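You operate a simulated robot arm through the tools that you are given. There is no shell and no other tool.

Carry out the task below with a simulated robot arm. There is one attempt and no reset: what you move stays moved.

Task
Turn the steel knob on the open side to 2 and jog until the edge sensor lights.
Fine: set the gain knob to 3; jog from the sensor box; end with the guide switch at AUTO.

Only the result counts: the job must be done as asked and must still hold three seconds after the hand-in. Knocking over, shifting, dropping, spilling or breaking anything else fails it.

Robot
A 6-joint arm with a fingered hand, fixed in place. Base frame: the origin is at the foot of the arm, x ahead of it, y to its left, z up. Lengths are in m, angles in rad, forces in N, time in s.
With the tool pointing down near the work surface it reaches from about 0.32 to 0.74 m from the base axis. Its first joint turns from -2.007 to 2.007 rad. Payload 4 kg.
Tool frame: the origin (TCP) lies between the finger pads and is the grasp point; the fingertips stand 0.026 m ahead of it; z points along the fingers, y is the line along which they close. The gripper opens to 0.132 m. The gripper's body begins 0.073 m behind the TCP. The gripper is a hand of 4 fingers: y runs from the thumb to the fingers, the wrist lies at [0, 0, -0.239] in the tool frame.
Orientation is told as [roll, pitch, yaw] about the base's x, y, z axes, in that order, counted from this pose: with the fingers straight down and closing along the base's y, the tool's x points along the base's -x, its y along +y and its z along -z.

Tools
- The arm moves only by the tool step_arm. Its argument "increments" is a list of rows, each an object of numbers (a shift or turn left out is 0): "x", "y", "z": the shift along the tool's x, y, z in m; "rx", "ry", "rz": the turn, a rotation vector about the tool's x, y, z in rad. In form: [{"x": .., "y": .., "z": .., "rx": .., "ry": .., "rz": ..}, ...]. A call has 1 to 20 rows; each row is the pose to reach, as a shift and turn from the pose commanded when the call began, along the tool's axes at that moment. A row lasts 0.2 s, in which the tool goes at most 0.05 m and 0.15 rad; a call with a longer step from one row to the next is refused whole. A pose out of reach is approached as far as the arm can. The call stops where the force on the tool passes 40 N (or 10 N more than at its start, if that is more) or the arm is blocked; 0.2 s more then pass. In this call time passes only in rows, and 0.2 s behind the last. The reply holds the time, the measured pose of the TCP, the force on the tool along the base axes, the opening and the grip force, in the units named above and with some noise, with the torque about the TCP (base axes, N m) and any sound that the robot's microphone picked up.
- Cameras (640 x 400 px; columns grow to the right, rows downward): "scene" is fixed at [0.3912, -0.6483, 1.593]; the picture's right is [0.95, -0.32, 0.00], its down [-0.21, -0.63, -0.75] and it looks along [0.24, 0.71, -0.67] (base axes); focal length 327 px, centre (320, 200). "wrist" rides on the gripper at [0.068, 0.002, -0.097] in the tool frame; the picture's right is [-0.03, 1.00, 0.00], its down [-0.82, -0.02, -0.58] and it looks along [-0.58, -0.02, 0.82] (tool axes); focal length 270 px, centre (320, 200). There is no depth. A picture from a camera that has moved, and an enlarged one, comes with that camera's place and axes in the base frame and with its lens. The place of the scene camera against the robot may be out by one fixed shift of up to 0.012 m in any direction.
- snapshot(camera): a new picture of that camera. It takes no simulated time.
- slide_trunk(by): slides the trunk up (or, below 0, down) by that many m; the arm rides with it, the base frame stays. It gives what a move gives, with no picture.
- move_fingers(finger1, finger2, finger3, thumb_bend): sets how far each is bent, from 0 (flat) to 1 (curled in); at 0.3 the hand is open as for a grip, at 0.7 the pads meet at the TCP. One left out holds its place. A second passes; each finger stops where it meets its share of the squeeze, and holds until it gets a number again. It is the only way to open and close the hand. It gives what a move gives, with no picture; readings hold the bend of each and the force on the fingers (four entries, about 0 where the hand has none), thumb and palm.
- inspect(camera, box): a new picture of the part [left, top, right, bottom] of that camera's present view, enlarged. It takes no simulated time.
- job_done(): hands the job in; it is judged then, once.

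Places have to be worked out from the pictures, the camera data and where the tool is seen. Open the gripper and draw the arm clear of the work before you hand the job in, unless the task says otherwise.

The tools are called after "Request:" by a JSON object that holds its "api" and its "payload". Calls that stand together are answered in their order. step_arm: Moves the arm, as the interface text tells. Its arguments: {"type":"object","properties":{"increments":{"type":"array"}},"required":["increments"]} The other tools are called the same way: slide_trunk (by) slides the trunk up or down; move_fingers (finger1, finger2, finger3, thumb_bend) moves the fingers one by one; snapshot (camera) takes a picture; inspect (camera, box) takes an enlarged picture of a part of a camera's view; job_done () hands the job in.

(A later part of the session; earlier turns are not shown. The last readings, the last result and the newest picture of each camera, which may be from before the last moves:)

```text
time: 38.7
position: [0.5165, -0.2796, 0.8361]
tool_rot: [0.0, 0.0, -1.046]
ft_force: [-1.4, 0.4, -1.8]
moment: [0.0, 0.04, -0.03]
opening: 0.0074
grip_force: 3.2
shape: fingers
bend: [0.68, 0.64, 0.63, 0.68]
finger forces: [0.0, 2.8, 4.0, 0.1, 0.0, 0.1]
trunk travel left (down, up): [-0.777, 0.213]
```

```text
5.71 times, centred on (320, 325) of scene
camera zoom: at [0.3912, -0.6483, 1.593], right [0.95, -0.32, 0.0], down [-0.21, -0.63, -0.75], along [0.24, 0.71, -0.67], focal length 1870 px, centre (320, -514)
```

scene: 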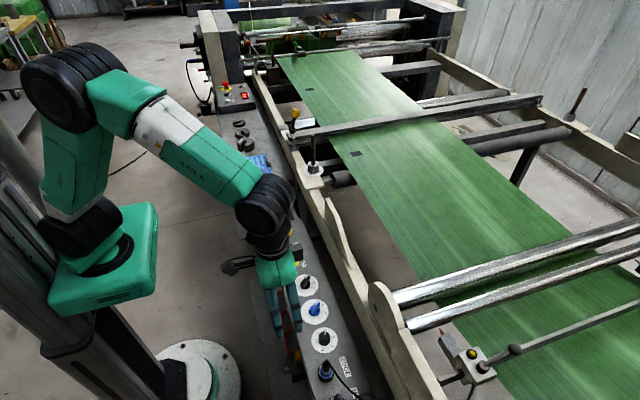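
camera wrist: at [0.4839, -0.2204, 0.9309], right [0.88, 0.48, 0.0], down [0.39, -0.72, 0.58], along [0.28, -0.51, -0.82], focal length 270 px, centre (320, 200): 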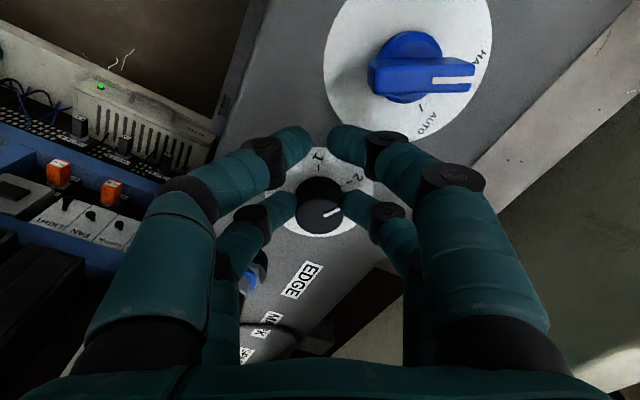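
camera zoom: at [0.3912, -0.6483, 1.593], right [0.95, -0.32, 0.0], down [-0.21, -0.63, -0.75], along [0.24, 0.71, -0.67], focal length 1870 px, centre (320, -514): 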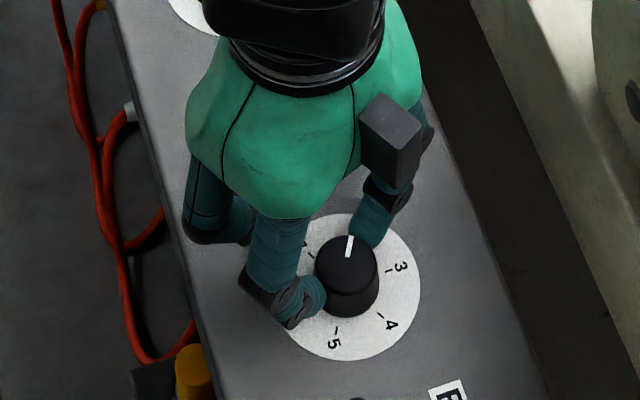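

finger2 and finger3 hold the knob on both sides. I'll firm the pinch slightly and rotate the first 0.45 rad clockwise about the knob's axis, 20 mm off the TCP.

Request:
{"api": "move_fingers", "payload": {"finger2": 0.72, "finger3": 0.72}}

Request:
{"api": "step_arm", "payload": {"increments": [{"x": -0.0002, "y": 0.0031, "rz": 0.1496}, {"x": -0.0009, "y": 0.006, "rz": 0.2991}, {"x": -0.002, "y": 0.0089, "rz": 0.4487}]}}

Request:
{"api": "inspect", "payload": {"camera": "scene", "box": [280, 290, 360, 360]}}

Request:
{"api": "snapshot", "payload": {"camera": "wrist"}}

```text
time: 39.7
position: [0.5169, -0.2801, 0.837]
tool_rot: [0.002, 0.001, -1.047]
ft_force: [-0.4, 1.3, -2.6]
moment: [0.01, 0.07, -0.01]
opening: 0.0075
grip_force: 6.6
shape: fingers
bend: [0.68, 0.65, 0.63, 0.68]
finger forces: [0.0, 5.9, 6.3, 0.1, 0.0, 0.0]
trunk travel left (down, up): [-0.777, 0.213]
```

```text
time: 40.5
position: [0.525, -0.2774, 0.8365]
tool_rot: [0.003, 0.001, -1.497]
ft_force: [2.2, 1.0, -2.7]
moment: [0.08, -0.02, 0.03]
opening: 0.0076
grip_force: 6.4
shape: fingers
bend: [0.68, 0.65, 0.64, 0.68]
finger forces: [0.0, 7.0, 4.6, 0.0, 0.0, 0.1]
trunk travel left (down, up): [-0.777, 0.213]
```

```text
5.71 times, centred on (320, 325) of scene
camera zoom: at [0.3912, -0.6483, 1.593], right [0.95, -0.32, 0.0], down [-0.21, -0.63, -0.75], along [0.24, 0.71, -0.67], focal length 1870 px, centre (320, -514)
```

zoom: 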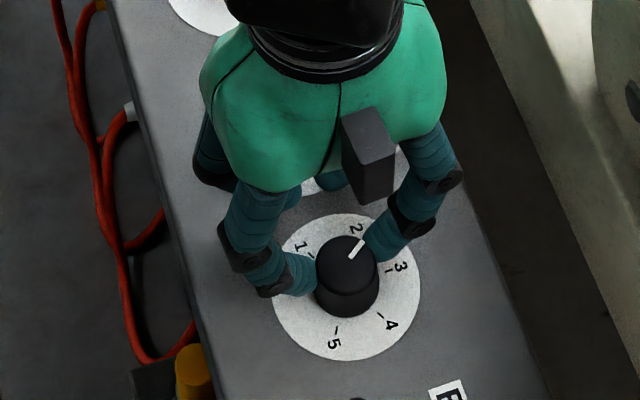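

```text
taken
camera wrist: at [0.5218, -0.2093, 0.931], right [1.0, 0.05, 0.0], down [0.04, -0.82, 0.58], along [0.03, -0.58, -0.82], focal length 270 px, centre (320, 200)
```

wrist: 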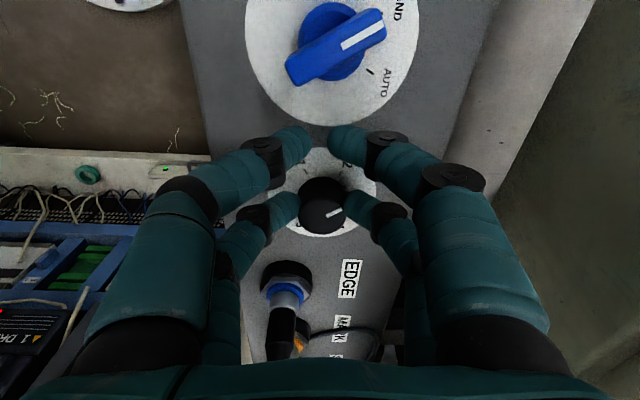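

The knob is turning with the hand, with the pointer now between 2 and 3. I'll complete the remaining 0.6 rad.

Request:
{"api": "step_arm", "payload": {"increments": [{"x": -0.0002, "y": 0.0031, "rz": 0.1496}, {"x": -0.0009, "y": 0.006, "rz": 0.2991}, {"x": -0.002, "y": 0.0089, "rz": 0.4487}, {"x": -0.0036, "y": 0.0116, "rz": 0.598}]}}

Request:
{"api": "inspect", "payload": {"camera": "scene", "box": [300, 310, 350, 360]}}

Request:
{"api": "inspect", "payload": {"camera": "wrist", "box": [260, 120, 400, 260]}}

```text
time: 41.5
position: [0.5375, -0.2787, 0.836]
tool_rot: [0.001, -0.001, -2.095]
ft_force: [4.8, 1.1, -1.0]
moment: [0.0, -0.15, 0.12]
opening: 0.0074
grip_force: 6.3
shape: fingers
bend: [0.68, 0.65, 0.64, 0.68]
finger forces: [0.0, 8.7, 4.4, 0.1, 0.0, 0.0]
trunk travel left (down, up): [-0.777, 0.213]
```

```text
8.00 times, centred on (325, 335) of scene
camera zoom: at [0.3912, -0.6483, 1.593], right [0.95, -0.32, 0.0], down [-0.21, -0.63, -0.75], along [0.24, 0.71, -0.67], focal length 2618 px, centre (280, -880)
```

zoom: 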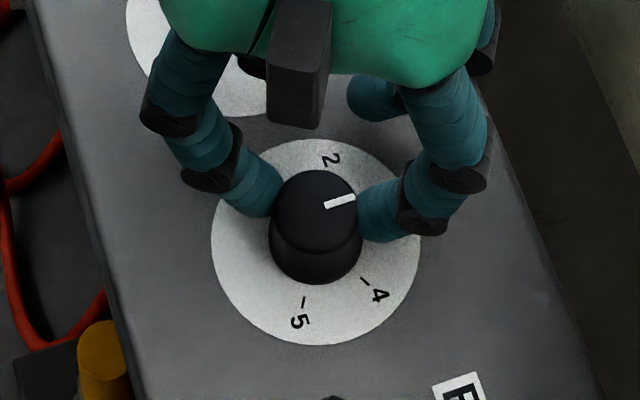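

```text
2.86 times, centred on (330, 190) of wrist
camera zoom: at [0.573, -0.2218, 0.9307], right [0.85, -0.52, 0.0], down [-0.43, -0.7, 0.58], along [-0.3, -0.49, -0.82], focal length 772 px, centre (291, 229)
```

zoom: 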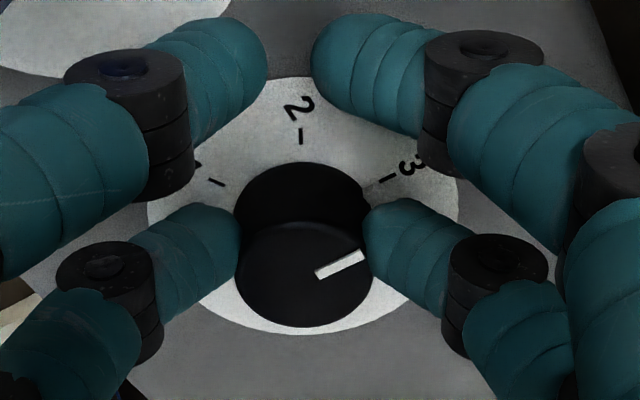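

The pointer reads about -3° to -4° against tick 3 at about 0°, a slight overshoot. I'll turn back 0.06 rad and re-measure.

Request:
{"api": "step_arm", "payload": {"increments": [{"y": -0.0012, "rz": -0.06}]}}

Request:
{"api": "inspect", "payload": {"camera": "scene", "box": [305, 320, 345, 350]}}

Request:
{"api": "inspect", "payload": {"camera": "wrist", "box": [260, 120, 400, 260]}}

```text
time: 41.9
position: [0.5364, -0.2784, 0.8343]
tool_rot: [0.002, 0.0, -2.032]
ft_force: [4.0, 0.8, -2.2]
moment: [0.04, -0.17, 0.08]
opening: 0.0074
grip_force: 6.4
shape: fingers
bend: [0.68, 0.65, 0.65, 0.68]
finger forces: [0.0, 8.4, 4.2, 0.1, 0.1, 0.0]
trunk travel left (down, up): [-0.777, 0.213]
```

```text
13.33 times, centred on (325, 335) of scene
camera zoom: at [0.3912, -0.6483, 1.593], right [0.95, -0.32, 0.0], down [-0.21, -0.63, -0.75], along [0.24, 0.71, -0.67], focal length 4364 px, centre (253, -1600)
```

zoom: 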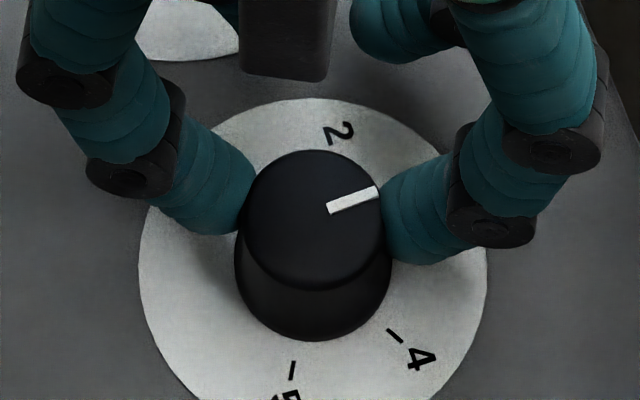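

```text
2.86 times, centred on (330, 190) of wrist
camera zoom: at [0.5678, -0.219, 0.9309], right [0.88, -0.47, 0.0], down [-0.38, -0.72, 0.58], along [-0.27, -0.51, -0.82], focal length 772 px, centre (291, 229)
```

zoom: 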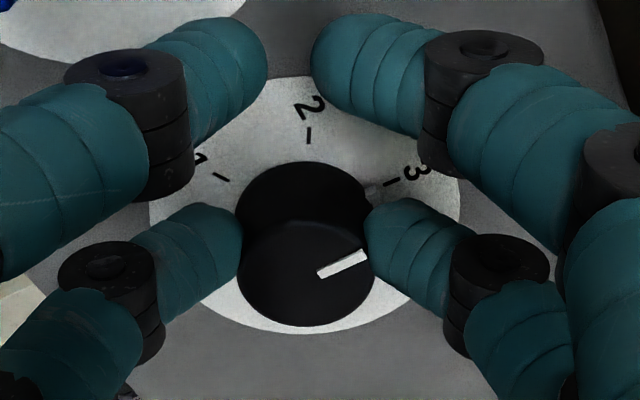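

The pointer now reads about 0°, right at 3. I'll release and lift straight up 6 cm, then verify.

Request:
{"api": "move_fingers", "payload": {"finger2": 0.5, "finger3": 0.5}}

Request:
{"api": "step_arm", "payload": {"increments": [{"z": -0.03}, {"z": -0.06}, {"z": -0.09}]}}

Request:
{"api": "snapshot", "payload": {"camera": "wrist"}}

Request:
{"api": "inspect", "payload": {"camera": "scene", "box": [300, 315, 350, 355]}}

```text
time: 42.9
position: [0.5356, -0.2776, 0.8361]
tool_rot: [0.002, 0.0, -2.033]
ft_force: [-0.1, -1.1, 1.4]
moment: [0.0, 0.02, 0.0]
opening: 0.0078
grip_force: 0.1
shape: fingers
bend: [0.68, 0.5, 0.5, 0.68]
finger forces: [0.1, 0.0, 0.0, 0.1, 0.1, 0.1]
trunk travel left (down, up): [-0.777, 0.213]
```

```text
time: 43.7
position: [0.5363, -0.2774, 0.9273]
tool_rot: [-0.002, 0.001, -2.032]
ft_force: [-1.0, 0.0, 0.3]
moment: [0.01, 0.01, 0.0]
opening: 0.0076
grip_force: 0.0
shape: fingers
bend: [0.68, 0.5, 0.5, 0.68]
finger forces: [0.0, 0.0, 0.0, 0.0, 0.0, 0.0]
trunk travel left (down, up): [-0.777, 0.213]
```

```text
taken
camera wrist: at [0.5679, -0.2187, 1.0225], right [0.88, -0.47, 0.0], down [-0.38, -0.72, 0.58], along [-0.27, -0.51, -0.82], focal length 270 px, centre (320, 200)
```

wrist: 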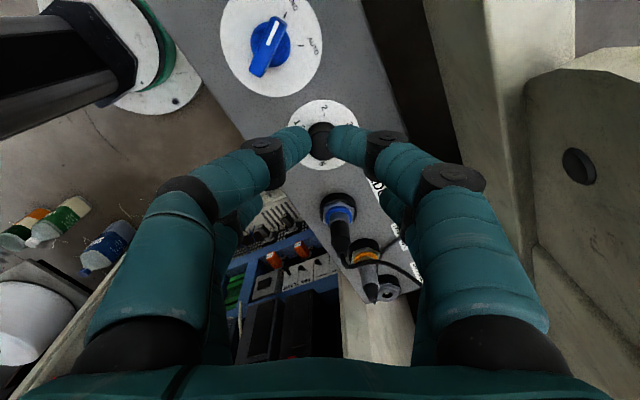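

```text
10.00 times, centred on (325, 335) of scene
camera zoom: at [0.3912, -0.6483, 1.593], right [0.95, -0.32, 0.0], down [-0.21, -0.63, -0.75], along [0.24, 0.71, -0.67], focal length 3273 px, centre (270, -1150)
```

zoom: 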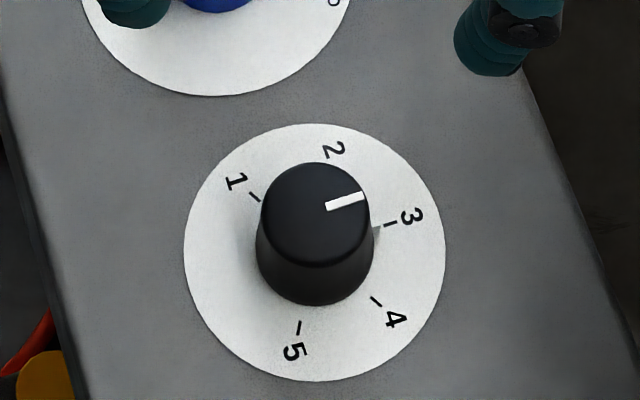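

The gain pointer is parallel to and aimed at tick 3. For JOG I'll use finger1 and the thumb closed together as a pusher. I'll move along the panel to above JOG while rotating back to zero yaw, and bring the other pair in too.

Request:
{"api": "step_arm", "payload": {"increments": [{"x": 0.018, "y": -0.0091, "z": -0.002, "rz": -0.145}, {"x": 0.0361, "y": -0.0182, "z": -0.004, "rz": -0.29}, {"x": 0.0541, "y": -0.0273, "z": -0.006, "rz": -0.435}, {"x": 0.0722, "y": -0.0365, "z": -0.008, "rz": -0.58}, {"x": 0.0902, "y": -0.0456, "z": -0.01, "rz": -0.725}, {"x": 0.1083, "y": -0.0547, "z": -0.012, "rz": -0.87}, {"x": 0.1263, "y": -0.0638, "z": -0.014, "rz": -1.015}, {"x": 0.1443, "y": -0.0729, "z": -0.016, "rz": -1.16}, {"x": 0.1624, "y": -0.082, "z": -0.018, "rz": -1.305}, {"x": 0.1804, "y": -0.0911, "z": -0.02, "rz": -1.45}, {"x": 0.1985, "y": -0.1003, "z": -0.02, "rz": -1.595}, {"x": 0.2165, "y": -0.1094, "z": -0.02, "rz": -1.74}, {"x": 0.2346, "y": -0.1185, "z": -0.02, "rz": -1.885}, {"x": 0.2526, "y": -0.1276, "z": -0.02, "rz": -2.03}]}}

Request:
{"api": "move_fingers", "payload": {"finger2": 0.68, "finger3": 0.68}}

Request:
{"api": "snapshot", "payload": {"camera": "wrist"}}

Request:
{"api": "snapshot", "payload": {"camera": "scene"}}

```text
time: 46.7
position: [0.5347, 0.0054, 0.9472]
tool_rot: [-0.001, -0.003, -0.001]
ft_force: [-0.7, 0.5, 0.6]
moment: [0.01, 0.0, -0.01]
opening: 0.0076
grip_force: 0.1
shape: fingers
bend: [0.68, 0.5, 0.5, 0.68]
finger forces: [0.0, 0.0, 0.0, 0.1, 0.1, 0.0]
trunk travel left (down, up): [-0.777, 0.213]
```

```text
time: 47.7
position: [0.5343, 0.0042, 0.947]
tool_rot: [0.0, -0.001, -0.003]
ft_force: [-1.1, -0.1, 0.3]
moment: [0.0, -0.01, 0.04]
opening: 0.0073
grip_force: 0.1
shape: fingers
bend: [0.68, 0.68, 0.68, 0.68]
finger forces: [0.1, 0.0, 0.0, 0.0, 0.1, 0.0]
trunk travel left (down, up): [-0.777, 0.213]
```

```text
taken
camera wrist: at [0.4657, 0.0053, 1.0413], right [0.03, 1.0, 0.0], down [0.82, -0.02, 0.58], along [0.58, -0.02, -0.82], focal length 270 px, centre (320, 200)
```

wrist: 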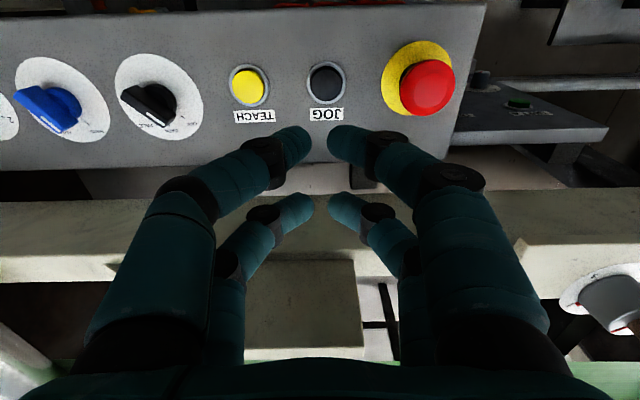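

```text
taken
```

scene: 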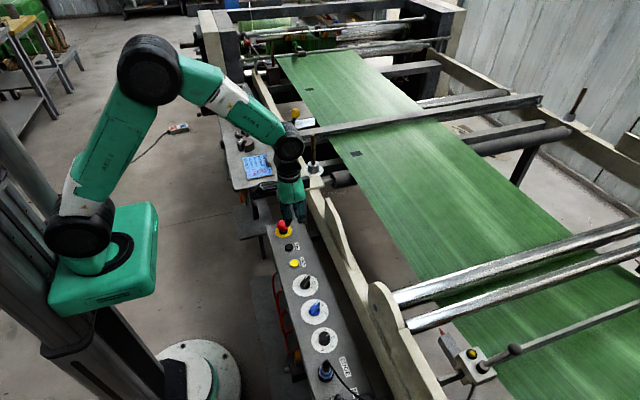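

JOG works out to (0.514, 0.0076), but with this yaw finger1's knuckle would pass too close to the E-stop head at about (0.512, 0.078). At -45° yaw the knuckles clear both the E-stop and TEACH, so I'll rotate and lower to just above JOG.

Request:
{"api": "step_arm", "payload": {"increments": [{"x": 0.001, "y": -0.002, "z": 0.0, "rz": 0.131}, {"x": 0.002, "y": -0.004, "z": 0.01, "rz": 0.262}, {"x": 0.003, "y": -0.006, "z": 0.025, "rz": 0.393}, {"x": 0.004, "y": -0.008, "z": 0.04, "rz": 0.523}, {"x": 0.005, "y": -0.01, "z": 0.053, "rz": 0.654}, {"x": 0.006, "y": -0.0113, "z": 0.067, "rz": 0.785}]}}

Request:
{"api": "snapshot", "payload": {"camera": "wrist"}}

Request:
{"api": "inspect", "payload": {"camera": "scene", "box": [250, 200, 350, 290]}}

```text
time: 49.1
position: [0.5278, -0.0057, 0.879]
tool_rot: [0.0, -0.002, -0.79]
ft_force: [1.0, -0.1, 0.0]
moment: [0.01, 0.0, 0.01]
opening: 0.0071
grip_force: 0.1
shape: fingers
bend: [0.68, 0.68, 0.68, 0.68]
finger forces: [0.1, 0.0, 0.1, 0.1, 0.1, 0.1]
trunk travel left (down, up): [-0.777, 0.213]
```

```text
taken
camera wrist: at [0.4813, 0.0428, 0.975], right [0.73, 0.69, 0.0], down [0.56, -0.59, 0.58], along [0.4, -0.42, -0.82], focal length 270 px, centre (320, 200)
```

wrist: 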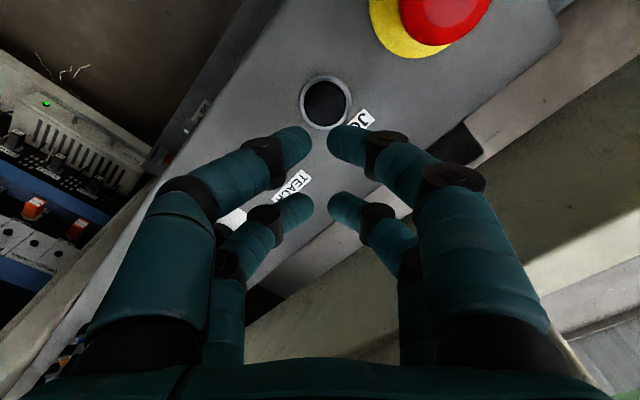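

```text
4.44 times, centred on (300, 245) of scene
camera zoom: at [0.3912, -0.6483, 1.593], right [0.95, -0.32, 0.0], down [-0.21, -0.63, -0.75], along [0.24, 0.71, -0.67], focal length 1454 px, centre (409, 0)
```

zoom: 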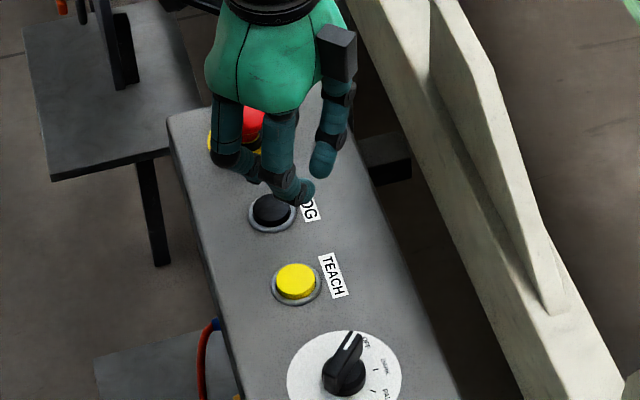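

The pusher lane is within about 3 mm of JOG, and the E-stop and TEACH are clear. I'll fine-align and lower to about 1–2 cm above the cap, then look again before touching it.

Request:
{"api": "step_arm", "payload": {"increments": [{"x": -0.0015, "y": 0.0035, "z": 0.015}, {"x": -0.0015, "y": 0.0035, "z": 0.03}]}}

Request:
{"api": "snapshot", "payload": {"camera": "wrist"}}

Request:
{"api": "inspect", "payload": {"camera": "scene", "box": [265, 215, 325, 275]}}

Request:
{"api": "inspect", "payload": {"camera": "scene", "box": [440, 320, 520, 380]}}

```text
time: 49.7
position: [0.5326, -0.0068, 0.8506]
tool_rot: [0.0, 0.001, -0.79]
ft_force: [0.7, 0.1, -0.6]
moment: [-0.01, -0.04, 0.01]
opening: 0.0075
grip_force: 0.0
shape: fingers
bend: [0.68, 0.68, 0.68, 0.68]
finger forces: [0.0, 0.1, 0.1, 0.1, 0.0, 0.0]
trunk travel left (down, up): [-0.777, 0.213]
```

```text
taken
camera wrist: at [0.485, 0.0426, 0.9444], right [0.73, 0.69, 0.0], down [0.56, -0.59, 0.58], along [0.4, -0.42, -0.82], focal length 270 px, centre (320, 200)
```

wrist: 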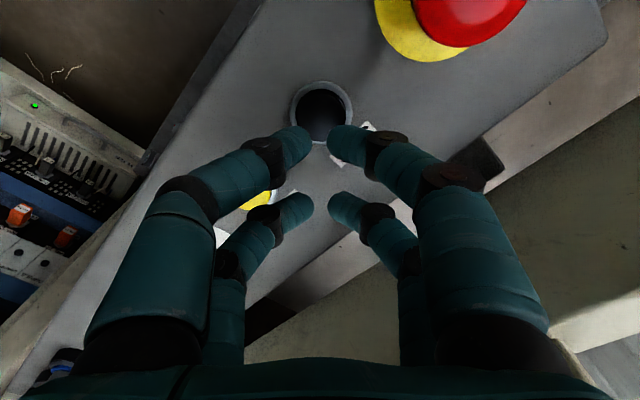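

```text
6.67 times, centred on (295, 245) of scene
camera zoom: at [0.3912, -0.6483, 1.593], right [0.95, -0.32, 0.0], down [-0.21, -0.63, -0.75], along [0.24, 0.71, -0.67], focal length 2182 px, centre (487, -100)
```

zoom: 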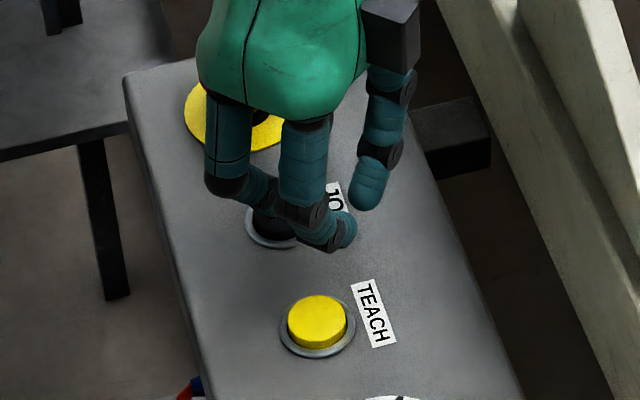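

```text
6.67 times, centred on (480, 350) of scene
camera zoom: at [0.3912, -0.6483, 1.593], right [0.95, -0.32, 0.0], down [-0.21, -0.63, -0.75], along [0.24, 0.71, -0.67], focal length 2182 px, centre (-747, -800)
```

zoom: 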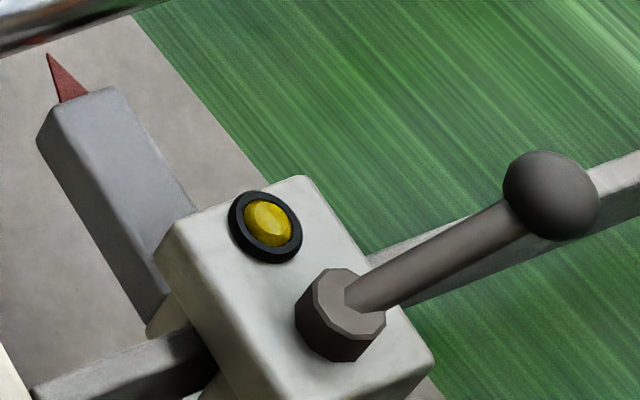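

Nearly over the cap, and the sensor lamp is still unlit. I'll descend 10 mm more, then continue in small steps to find first contact.

Request:
{"api": "step_arm", "payload": {"increments": [{"x": 0.002, "z": 0.005}, {"x": 0.002, "z": 0.01}]}}

Request:
{"api": "snapshot", "payload": {"camera": "wrist"}}

Request:
{"api": "inspect", "payload": {"camera": "scene", "box": [265, 215, 325, 275]}}

```text
time: 50.3
position: [0.5325, -0.0047, 0.8396]
tool_rot: [0.003, -0.002, -0.788]
ft_force: [-0.5, -0.2, 0.1]
moment: [0.01, 0.01, 0.04]
opening: 0.0076
grip_force: 0.1
shape: fingers
bend: [0.68, 0.68, 0.68, 0.68]
finger forces: [0.0, 0.1, 0.0, 0.1, 0.1, 0.0]
trunk travel left (down, up): [-0.777, 0.213]
```

```text
taken
camera wrist: at [0.4839, 0.0446, 0.9345], right [0.73, 0.69, 0.0], down [0.56, -0.59, 0.58], along [0.4, -0.42, -0.82], focal length 270 px, centre (320, 200)
```

wrist: 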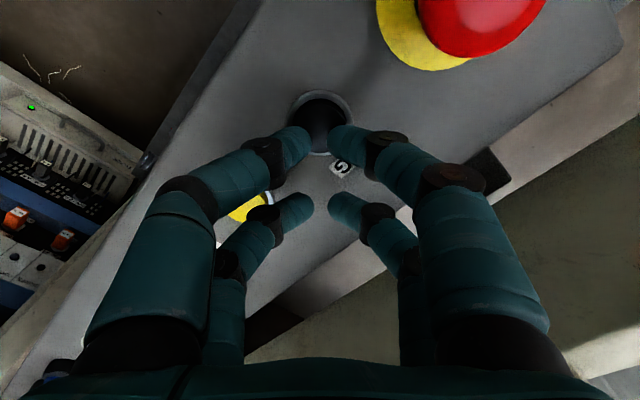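

```text
6.67 times, centred on (295, 245) of scene
camera zoom: at [0.3912, -0.6483, 1.593], right [0.95, -0.32, 0.0], down [-0.21, -0.63, -0.75], along [0.24, 0.71, -0.67], focal length 2182 px, centre (487, -100)
```

zoom: 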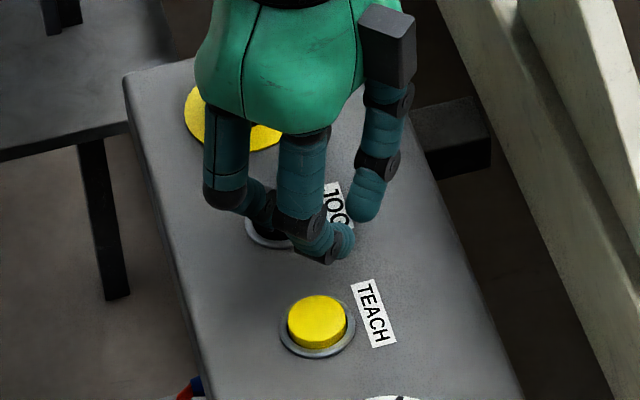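

Still no contact, and the alignment is good. I'll go down 4 mm more.

Request:
{"api": "step_arm", "payload": {"increments": [{"z": 0.004}]}}

Request:
{"api": "inspect", "payload": {"camera": "wrist", "box": [260, 70, 380, 170]}}

```text
time: 50.7
position: [0.5323, -0.0048, 0.8356]
tool_rot: [0.001, -0.003, -0.789]
ft_force: [0.2, 0.3, 0.4]
moment: [0.03, 0.0, 0.02]
opening: 0.0073
grip_force: 0.0
shape: fingers
bend: [0.68, 0.68, 0.68, 0.68]
finger forces: [0.8, 0.0, 0.1, 0.0, 0.0, 0.0]
trunk travel left (down, up): [-0.777, 0.213]
```

```text
4.00 times, centred on (320, 120) of wrist
camera zoom: at [0.4842, 0.0447, 0.9307], right [0.73, 0.69, 0.0], down [0.56, -0.59, 0.58], along [0.4, -0.42, -0.82], focal length 1081 px, centre (320, 520)
```

zoom: 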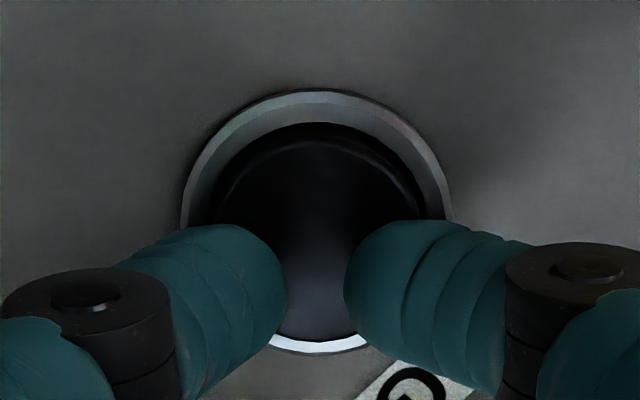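

finger1 shows first light contact (0.8 N), so the cap top is at about z 0.808. I'll lift 4 mm and bring the two tips fully together so they press only the cap and not the ring.

Request:
{"api": "step_arm", "payload": {"increments": [{"z": -0.005, "x": 0.001}]}}

Request:
{"api": "move_fingers", "payload": {"finger1": 0.72, "thumb_bend": 0.72}}

Request:
{"api": "inspect", "payload": {"camera": "wrist", "box": [260, 70, 380, 170]}}

Request:
{"api": "inspect", "payload": {"camera": "scene", "box": [330, 120, 400, 170]}}

```text
time: 51.1
position: [0.5301, -0.0023, 0.8398]
tool_rot: [0.002, -0.001, -0.789]
ft_force: [0.0, -0.1, -0.1]
moment: [0.0, 0.01, 0.02]
opening: 0.0073
grip_force: 0.0
shape: fingers
bend: [0.68, 0.68, 0.68, 0.68]
finger forces: [0.1, 0.0, 0.1, 0.1, 0.0, 0.0]
trunk travel left (down, up): [-0.777, 0.213]
```

```text
time: 52.1
position: [0.5309, -0.0025, 0.8416]
tool_rot: [0.001, -0.001, -0.789]
ft_force: [0.1, -0.2, -0.6]
moment: [0.01, -0.03, 0.0]
opening: 0.0
grip_force: 0.1
shape: fingers
bend: [0.71, 0.68, 0.68, 0.71]
finger forces: [0.0, 0.0, 0.0, 0.0, 0.1, 0.0]
trunk travel left (down, up): [-0.777, 0.213]
```

```text
4.00 times, centred on (320, 120) of wrist
camera zoom: at [0.4831, 0.0458, 0.9352], right [0.73, 0.69, 0.0], down [0.56, -0.59, 0.58], along [0.4, -0.42, -0.82], focal length 1081 px, centre (320, 520)
```

zoom: 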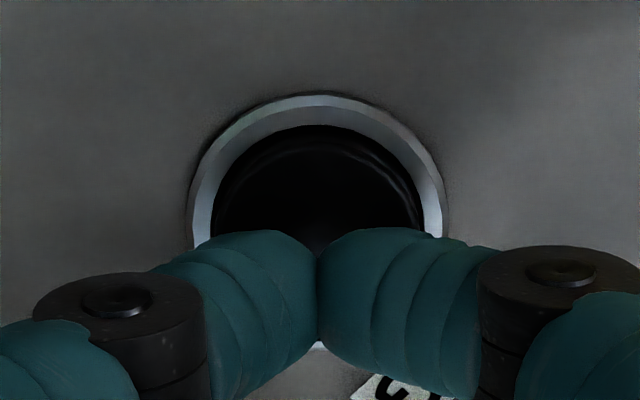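

```text
8.00 times, centred on (365, 145) of scene
camera zoom: at [0.3912, -0.6483, 1.593], right [0.95, -0.32, 0.0], down [-0.21, -0.63, -0.75], along [0.24, 0.71, -0.67], focal length 2618 px, centre (-40, 640)
```

zoom: 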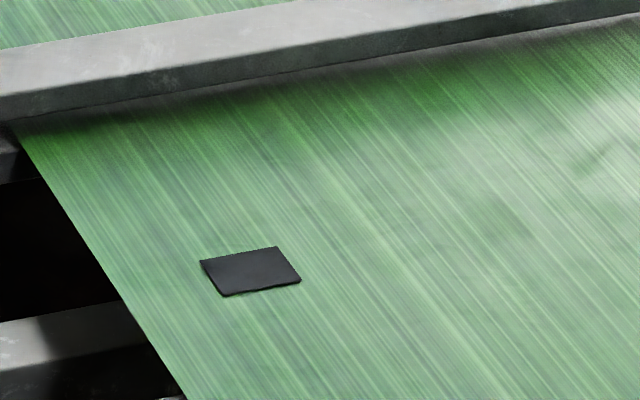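

The tips now meet over the cap's centre. I'll make a first short press to about 4 mm past contact, then check force, sound, lamp and web mark while time stands still.

Request:
{"api": "step_arm", "payload": {"increments": [{"z": 0.005}, {"z": 0.009}]}}

Request:
{"api": "inspect", "payload": {"camera": "scene", "box": [440, 320, 520, 380]}}

Request:
{"api": "inspect", "payload": {"camera": "scene", "box": [330, 120, 400, 170]}}

Request:
{"api": "inspect", "payload": {"camera": "wrist", "box": [260, 70, 380, 170]}}

```text
time: 52.7
position: [0.5318, -0.0032, 0.8309]
tool_rot: [0.002, -0.002, -0.789]
ft_force: [0.4, -1.9, 2.2]
moment: [-0.01, 0.05, -0.01]
opening: 0.0002
grip_force: 0.2
shape: fingers
bend: [0.71, 0.68, 0.68, 0.71]
finger forces: [0.0, 0.0, 0.0, 0.0, 0.0, 0.1]
trunk travel left (down, up): [-0.777, 0.213]
heard: click
```

```text
6.67 times, centred on (480, 350) of scene
camera zoom: at [0.3912, -0.6483, 1.593], right [0.95, -0.32, 0.0], down [-0.21, -0.63, -0.75], along [0.24, 0.71, -0.67], focal length 2182 px, centre (-747, -800)
```

zoom: 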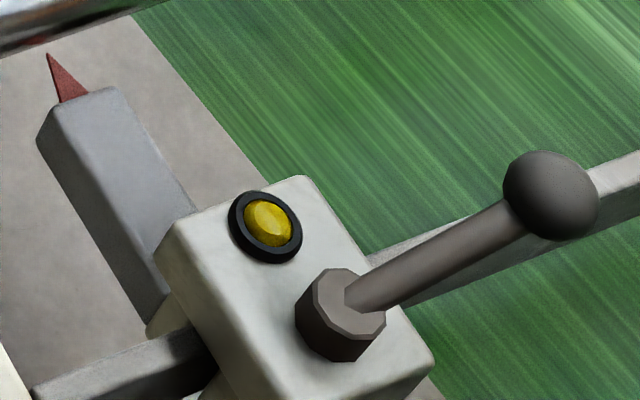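

```text
8.00 times, centred on (365, 145) of scene
camera zoom: at [0.3912, -0.6483, 1.593], right [0.95, -0.32, 0.0], down [-0.21, -0.63, -0.75], along [0.24, 0.71, -0.67], focal length 2618 px, centre (-40, 640)
```

zoom: 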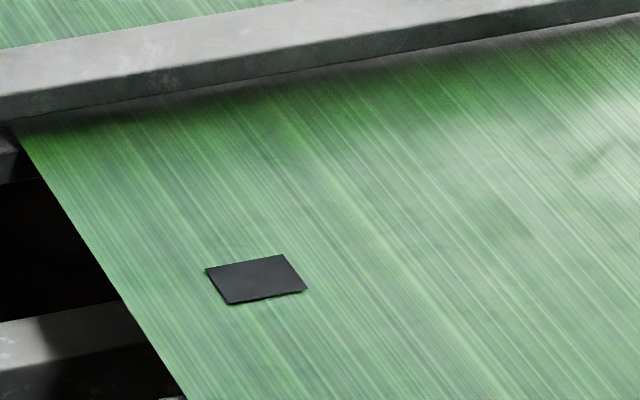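

```text
4.00 times, centred on (320, 120) of wrist
camera zoom: at [0.4832, 0.0456, 0.926], right [0.73, 0.69, 0.0], down [0.56, -0.59, 0.58], along [0.4, -0.42, -0.82], focal length 1081 px, centre (320, 520)
```

zoom: 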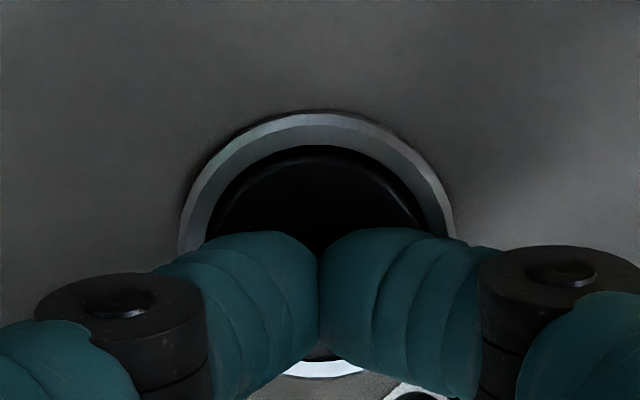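

A click, a light 2 N press, and the dark web mark has advanced a few millimetres, so JOG works. The lamp is still off. I'll hold the button for about a second at a time and check the lamp after each.

Request:
{"api": "step_arm", "payload": {"increments": [{"z": 0.0}, {"z": 0.0}, {"z": 0.0}, {"z": 0.0}]}}

Request:
{"api": "inspect", "payload": {"camera": "scene", "box": [440, 320, 520, 380]}}

Request:
{"api": "inspect", "payload": {"camera": "scene", "box": [330, 120, 400, 170]}}

```text
time: 53.7
position: [0.531, -0.0032, 0.8314]
tool_rot: [0.003, -0.002, -0.789]
ft_force: [-0.4, -0.9, 2.8]
moment: [0.0, 0.03, -0.01]
opening: 0.0001
grip_force: 0.1
shape: fingers
bend: [0.71, 0.68, 0.68, 0.71]
finger forces: [0.0, 0.0, 0.1, 0.1, 0.0, 0.0]
trunk travel left (down, up): [-0.777, 0.213]
```

```text
6.67 times, centred on (480, 350) of scene
camera zoom: at [0.3912, -0.6483, 1.593], right [0.95, -0.32, 0.0], down [-0.21, -0.63, -0.75], along [0.24, 0.71, -0.67], focal length 2182 px, centre (-747, -800)
```

zoom: 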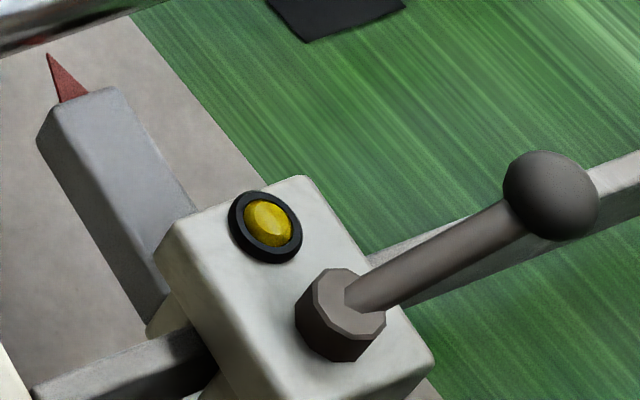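

```text
8.00 times, centred on (365, 145) of scene
camera zoom: at [0.3912, -0.6483, 1.593], right [0.95, -0.32, 0.0], down [-0.21, -0.63, -0.75], along [0.24, 0.71, -0.67], focal length 2618 px, centre (-40, 640)
```

zoom: 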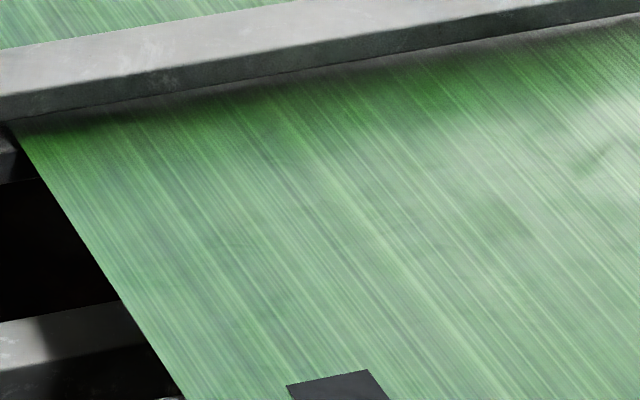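

The web is moving at roughly 6 cm/s and the lamp is still off. I'll keep holding another second and compare the web edge with the sensor's red tip.

Request:
{"api": "step_arm", "payload": {"increments": [{"z": 0.0}, {"z": 0.0}, {"z": 0.0}, {"z": 0.0}]}}

Request:
{"api": "inspect", "payload": {"camera": "scene", "box": [420, 310, 520, 385]}}

Request:
{"api": "snapshot", "payload": {"camera": "scene"}}

```text
time: 54.7
position: [0.5308, -0.003, 0.8318]
tool_rot: [0.002, -0.002, -0.788]
ft_force: [-0.5, -1.2, 2.6]
moment: [-0.03, 0.04, 0.0]
opening: 0.0
grip_force: 0.0
shape: fingers
bend: [0.71, 0.68, 0.68, 0.71]
finger forces: [0.0, 0.0, 0.1, 0.0, 0.0, 0.0]
trunk travel left (down, up): [-0.777, 0.213]
```

```text
5.33 times, centred on (470, 348) of scene
camera zoom: at [0.3912, -0.6483, 1.593], right [0.95, -0.32, 0.0], down [-0.21, -0.63, -0.75], along [0.24, 0.71, -0.67], focal length 1745 px, centre (-480, -587)
```

zoom: 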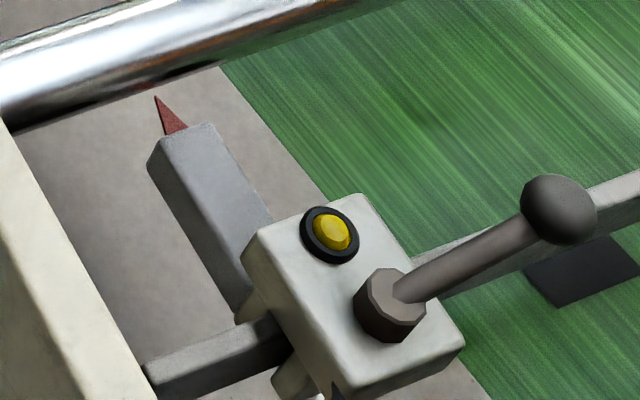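

```text
taken
```

scene: 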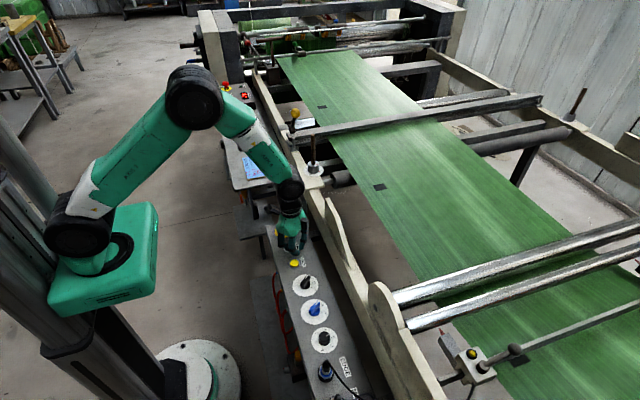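

The lamp is off and the edge by the sensor hasn't shifted noticeably yet. Any steering at the knob's roller has to travel down the web first. I'll keep holding in steps of about 1.5 s.

Request:
{"api": "step_arm", "payload": {"increments": [{"z": 0.0}, {"z": 0.0}, {"z": 0.0}, {"z": 0.0}, {"z": 0.0}, {"z": 0.0}, {"z": 0.0}]}}

Request:
{"api": "inspect", "payload": {"camera": "scene", "box": [420, 310, 520, 385]}}

Request:
{"api": "inspect", "payload": {"camera": "scene", "box": [300, 120, 460, 220]}}

```text
time: 56.3
position: [0.5308, -0.0031, 0.8313]
tool_rot: [0.004, -0.003, -0.788]
ft_force: [0.5, -0.8, 2.5]
moment: [-0.01, 0.06, 0.03]
opening: 0.0
grip_force: 0.1
shape: fingers
bend: [0.71, 0.68, 0.68, 0.71]
finger forces: [0.0, 0.0, 0.0, 0.1, 0.0, 0.0]
trunk travel left (down, up): [-0.777, 0.213]
```

```text
5.33 times, centred on (470, 348) of scene
camera zoom: at [0.3912, -0.6483, 1.593], right [0.95, -0.32, 0.0], down [-0.21, -0.63, -0.75], along [0.24, 0.71, -0.67], focal length 1745 px, centre (-480, -587)
```

zoom: 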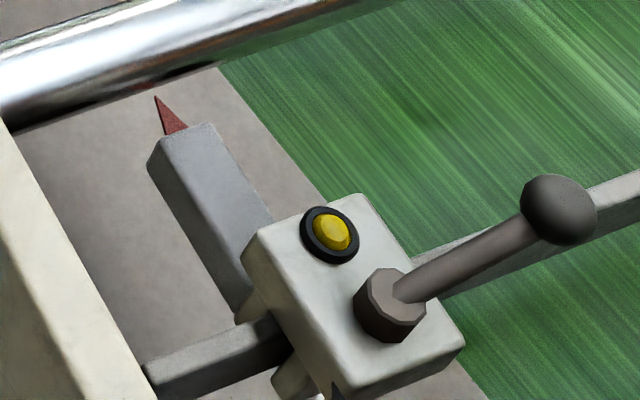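

```text
4.00 times, centred on (380, 170) of scene
camera zoom: at [0.3912, -0.6483, 1.593], right [0.95, -0.32, 0.0], down [-0.21, -0.63, -0.75], along [0.24, 0.71, -0.67], focal length 1309 px, centre (80, 320)
```

zoom: 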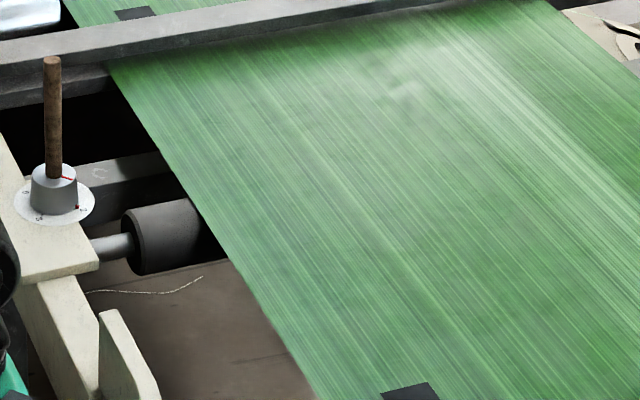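

The steel-knob side of the web edge has drifted a few millimetres toward the sensor side, so the steering is working, just slowly. I'll hold about 2 s per call and watch.

Request:
{"api": "step_arm", "payload": {"increments": [{"z": 0.0}, {"z": 0.0}, {"z": 0.0}, {"z": 0.0}, {"z": 0.0}, {"z": 0.0}, {"z": 0.0}, {"z": 0.0}, {"z": 0.0}, {"z": 0.0}]}}

Request:
{"api": "inspect", "payload": {"camera": "scene", "box": [420, 310, 520, 385]}}

Request:
{"api": "snapshot", "payload": {"camera": "scene"}}

```text
time: 58.5
position: [0.5295, -0.0027, 0.8316]
tool_rot: [0.0, -0.001, -0.79]
ft_force: [0.2, -1.2, 3.1]
moment: [0.0, 0.02, 0.0]
opening: 0.0
grip_force: 0.1
shape: fingers
bend: [0.71, 0.68, 0.68, 0.71]
finger forces: [0.0, 0.0, 0.1, 0.0, 0.0, 0.0]
trunk travel left (down, up): [-0.777, 0.213]
```

```text
5.33 times, centred on (470, 348) of scene
camera zoom: at [0.3912, -0.6483, 1.593], right [0.95, -0.32, 0.0], down [-0.21, -0.63, -0.75], along [0.24, 0.71, -0.67], focal length 1745 px, centre (-480, -587)
```

zoom: 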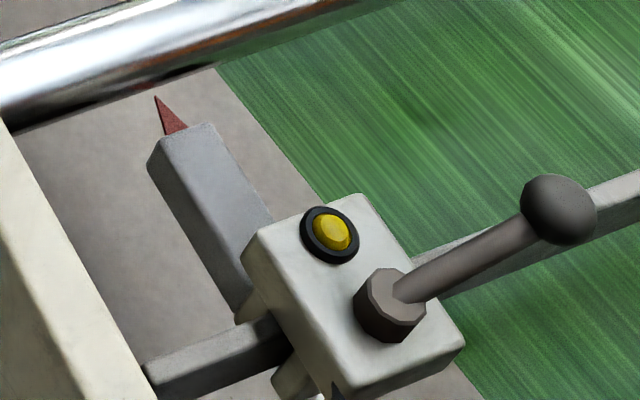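

```text
taken
```

scene: 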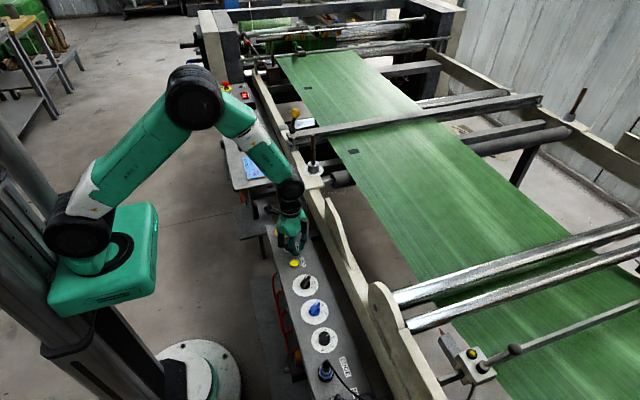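

The edge beside the sensor is now creeping toward the red tip by a few pixels per call, and the lamp is still off. I'll continue holding for about 3 s.

Request:
{"api": "step_arm", "payload": {"increments": [{"z": 0.0}, {"z": 0.0}, {"z": 0.0}, {"z": 0.0}, {"z": 0.0}, {"z": 0.0}, {"z": 0.0}, {"z": 0.0}, {"z": 0.0}, {"z": 0.0}, {"z": 0.0}, {"z": 0.0}, {"z": 0.0}, {"z": 0.0}]}}

Request:
{"api": "inspect", "payload": {"camera": "scene", "box": [420, 310, 520, 385]}}

```text
time: 61.5
position: [0.5305, -0.0035, 0.8314]
tool_rot: [0.003, -0.002, -0.789]
ft_force: [0.7, -0.6, 3.3]
moment: [0.01, 0.05, -0.03]
opening: 0.0
grip_force: 0.0
shape: fingers
bend: [0.71, 0.68, 0.68, 0.71]
finger forces: [0.0, 0.1, 0.0, 0.1, 0.0, 0.0]
trunk travel left (down, up): [-0.777, 0.213]
```

```text
5.33 times, centred on (470, 348) of scene
camera zoom: at [0.3912, -0.6483, 1.593], right [0.95, -0.32, 0.0], down [-0.21, -0.63, -0.75], along [0.24, 0.71, -0.67], focal length 1745 px, centre (-480, -587)
```

zoom: 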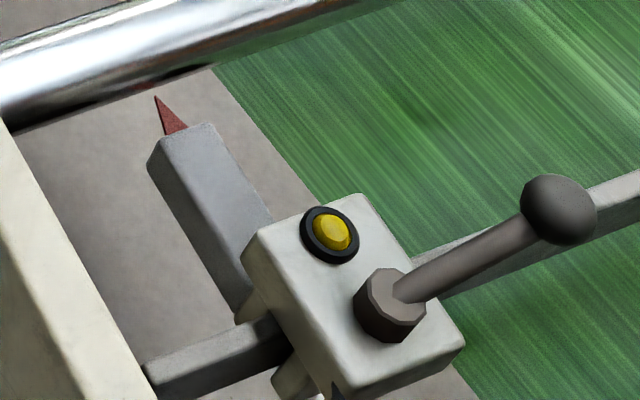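

The edge is about 5 px closer in this zoom. Steady progress, so I'll hold for 4 s per call with a lamp check each time.

Request:
{"api": "step_arm", "payload": {"increments": [{"z": 0.0}, {"z": 0.0}, {"z": 0.0}, {"z": 0.0}, {"z": 0.0}, {"z": 0.0}, {"z": 0.0}, {"z": 0.0}, {"z": 0.0}, {"z": 0.0}, {"z": 0.0}, {"z": 0.0}, {"z": 0.0}, {"z": 0.0}, {"z": 0.0}, {"z": 0.0}, {"z": 0.0}, {"z": 0.0}, {"z": 0.0}]}}

Request:
{"api": "inspect", "payload": {"camera": "scene", "box": [420, 310, 520, 385]}}

```text
time: 65.5
position: [0.5309, -0.005, 0.8318]
tool_rot: [0.004, -0.001, -0.789]
ft_force: [-0.1, -1.0, 3.2]
moment: [0.0, 0.06, 0.0]
opening: 0.0
grip_force: 0.0
shape: fingers
bend: [0.71, 0.68, 0.68, 0.71]
finger forces: [0.0, 0.0, 0.0, 0.0, 0.0, 0.1]
trunk travel left (down, up): [-0.777, 0.213]
```

```text
5.33 times, centred on (470, 348) of scene
camera zoom: at [0.3912, -0.6483, 1.593], right [0.95, -0.32, 0.0], down [-0.21, -0.63, -0.75], along [0.24, 0.71, -0.67], focal length 1745 px, centre (-480, -587)
```

zoom: 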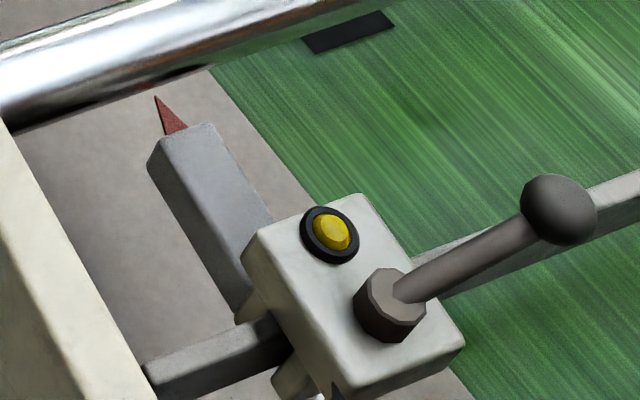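

Still creeping in (about 1 px per second) and the lamp is still off. The press force is a steady 3 N, so I'll keep holding.

Request:
{"api": "step_arm", "payload": {"increments": [{"z": 0.0}, {"z": 0.0}, {"z": 0.0}, {"z": 0.0}, {"z": 0.0}, {"z": 0.0}, {"z": 0.0}, {"z": 0.0}, {"z": 0.0}, {"z": 0.0}, {"z": 0.0}, {"z": 0.0}, {"z": 0.0}, {"z": 0.0}, {"z": 0.0}, {"z": 0.0}, {"z": 0.0}, {"z": 0.0}, {"z": 0.0}]}}

Request:
{"api": "inspect", "payload": {"camera": "scene", "box": [420, 310, 520, 385]}}

Request:
{"api": "snapshot", "payload": {"camera": "scene"}}

```text
time: 69.5
position: [0.5304, -0.0043, 0.8311]
tool_rot: [0.003, -0.001, -0.789]
ft_force: [0.3, -0.7, 2.5]
moment: [-0.01, 0.03, 0.01]
opening: 0.0001
grip_force: 0.1
shape: fingers
bend: [0.71, 0.68, 0.68, 0.71]
finger forces: [0.0, 0.0, 0.0, 0.0, 0.0, 0.0]
trunk travel left (down, up): [-0.777, 0.213]
```

```text
5.33 times, centred on (470, 348) of scene
camera zoom: at [0.3912, -0.6483, 1.593], right [0.95, -0.32, 0.0], down [-0.21, -0.63, -0.75], along [0.24, 0.71, -0.67], focal length 1745 px, centre (-480, -587)
```

zoom: 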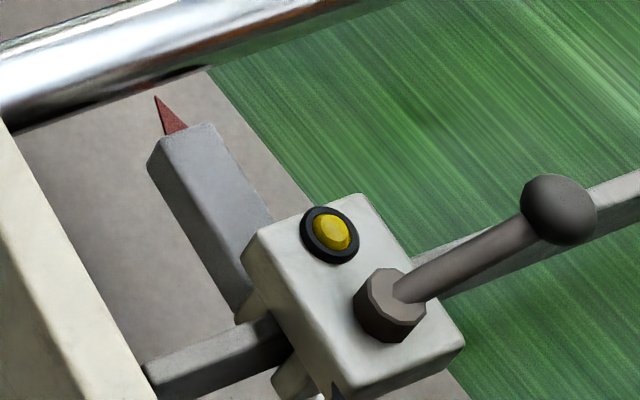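

```text
taken
```

scene: 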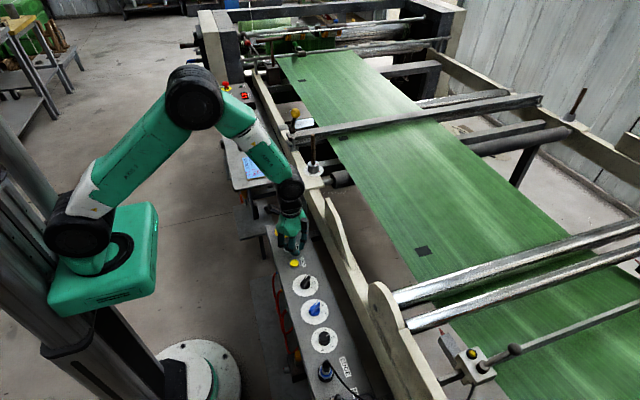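

The approach may be slowing. I'll look closely at the lamp and the sensor tip, then hold for another 4 s to see whether the drift continues.

Request:
{"api": "step_arm", "payload": {"increments": [{"z": 0.0}, {"z": 0.0}, {"z": 0.0}, {"z": 0.0}, {"z": 0.0}, {"z": 0.0}, {"z": 0.0}, {"z": 0.0}, {"z": 0.0}, {"z": 0.0}, {"z": 0.0}, {"z": 0.0}, {"z": 0.0}, {"z": 0.0}, {"z": 0.0}, {"z": 0.0}, {"z": 0.0}, {"z": 0.0}, {"z": 0.0}]}}

Request:
{"api": "inspect", "payload": {"camera": "scene", "box": [420, 310, 520, 385]}}

Request:
{"api": "inspect", "payload": {"camera": "scene", "box": [435, 318, 485, 358]}}

Request:
{"api": "inspect", "payload": {"camera": "scene", "box": [300, 120, 460, 220]}}

```text
time: 73.5
position: [0.5303, -0.003, 0.8325]
tool_rot: [0.002, -0.002, -0.788]
ft_force: [0.1, -0.6, 2.5]
moment: [-0.03, 0.03, 0.03]
opening: 0.0
grip_force: 0.0
shape: fingers
bend: [0.71, 0.68, 0.68, 0.71]
finger forces: [0.0, 0.0, 0.0, 0.0, 0.1, 0.1]
trunk travel left (down, up): [-0.777, 0.213]
```

```text
5.33 times, centred on (470, 348) of scene
camera zoom: at [0.3912, -0.6483, 1.593], right [0.95, -0.32, 0.0], down [-0.21, -0.63, -0.75], along [0.24, 0.71, -0.67], focal length 1745 px, centre (-480, -587)
```

zoom: 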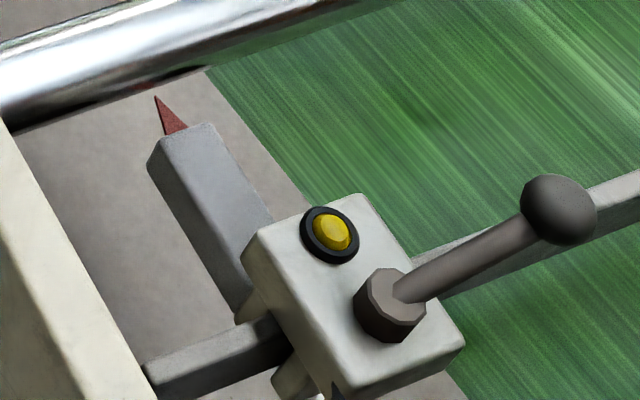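

```text
10.00 times, centred on (460, 338) of scene
camera zoom: at [0.3912, -0.6483, 1.593], right [0.95, -0.32, 0.0], down [-0.21, -0.63, -0.75], along [0.24, 0.71, -0.67], focal length 3273 px, centre (-1080, -1180)
```

zoom: 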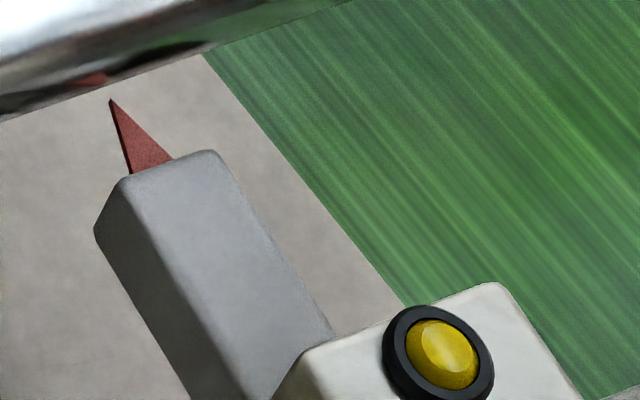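

```text
4.00 times, centred on (380, 170) of scene
camera zoom: at [0.3912, -0.6483, 1.593], right [0.95, -0.32, 0.0], down [-0.21, -0.63, -0.75], along [0.24, 0.71, -0.67], focal length 1309 px, centre (80, 320)
```

zoom: 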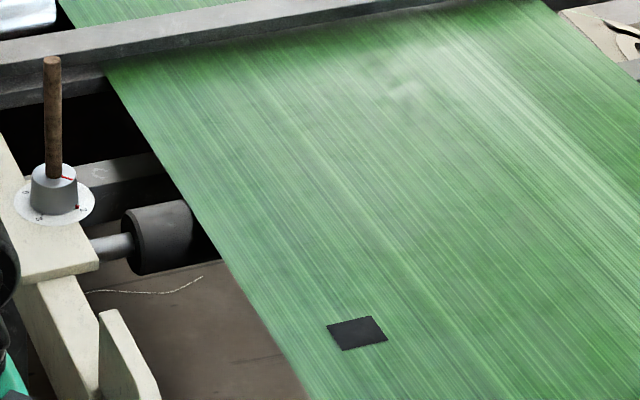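

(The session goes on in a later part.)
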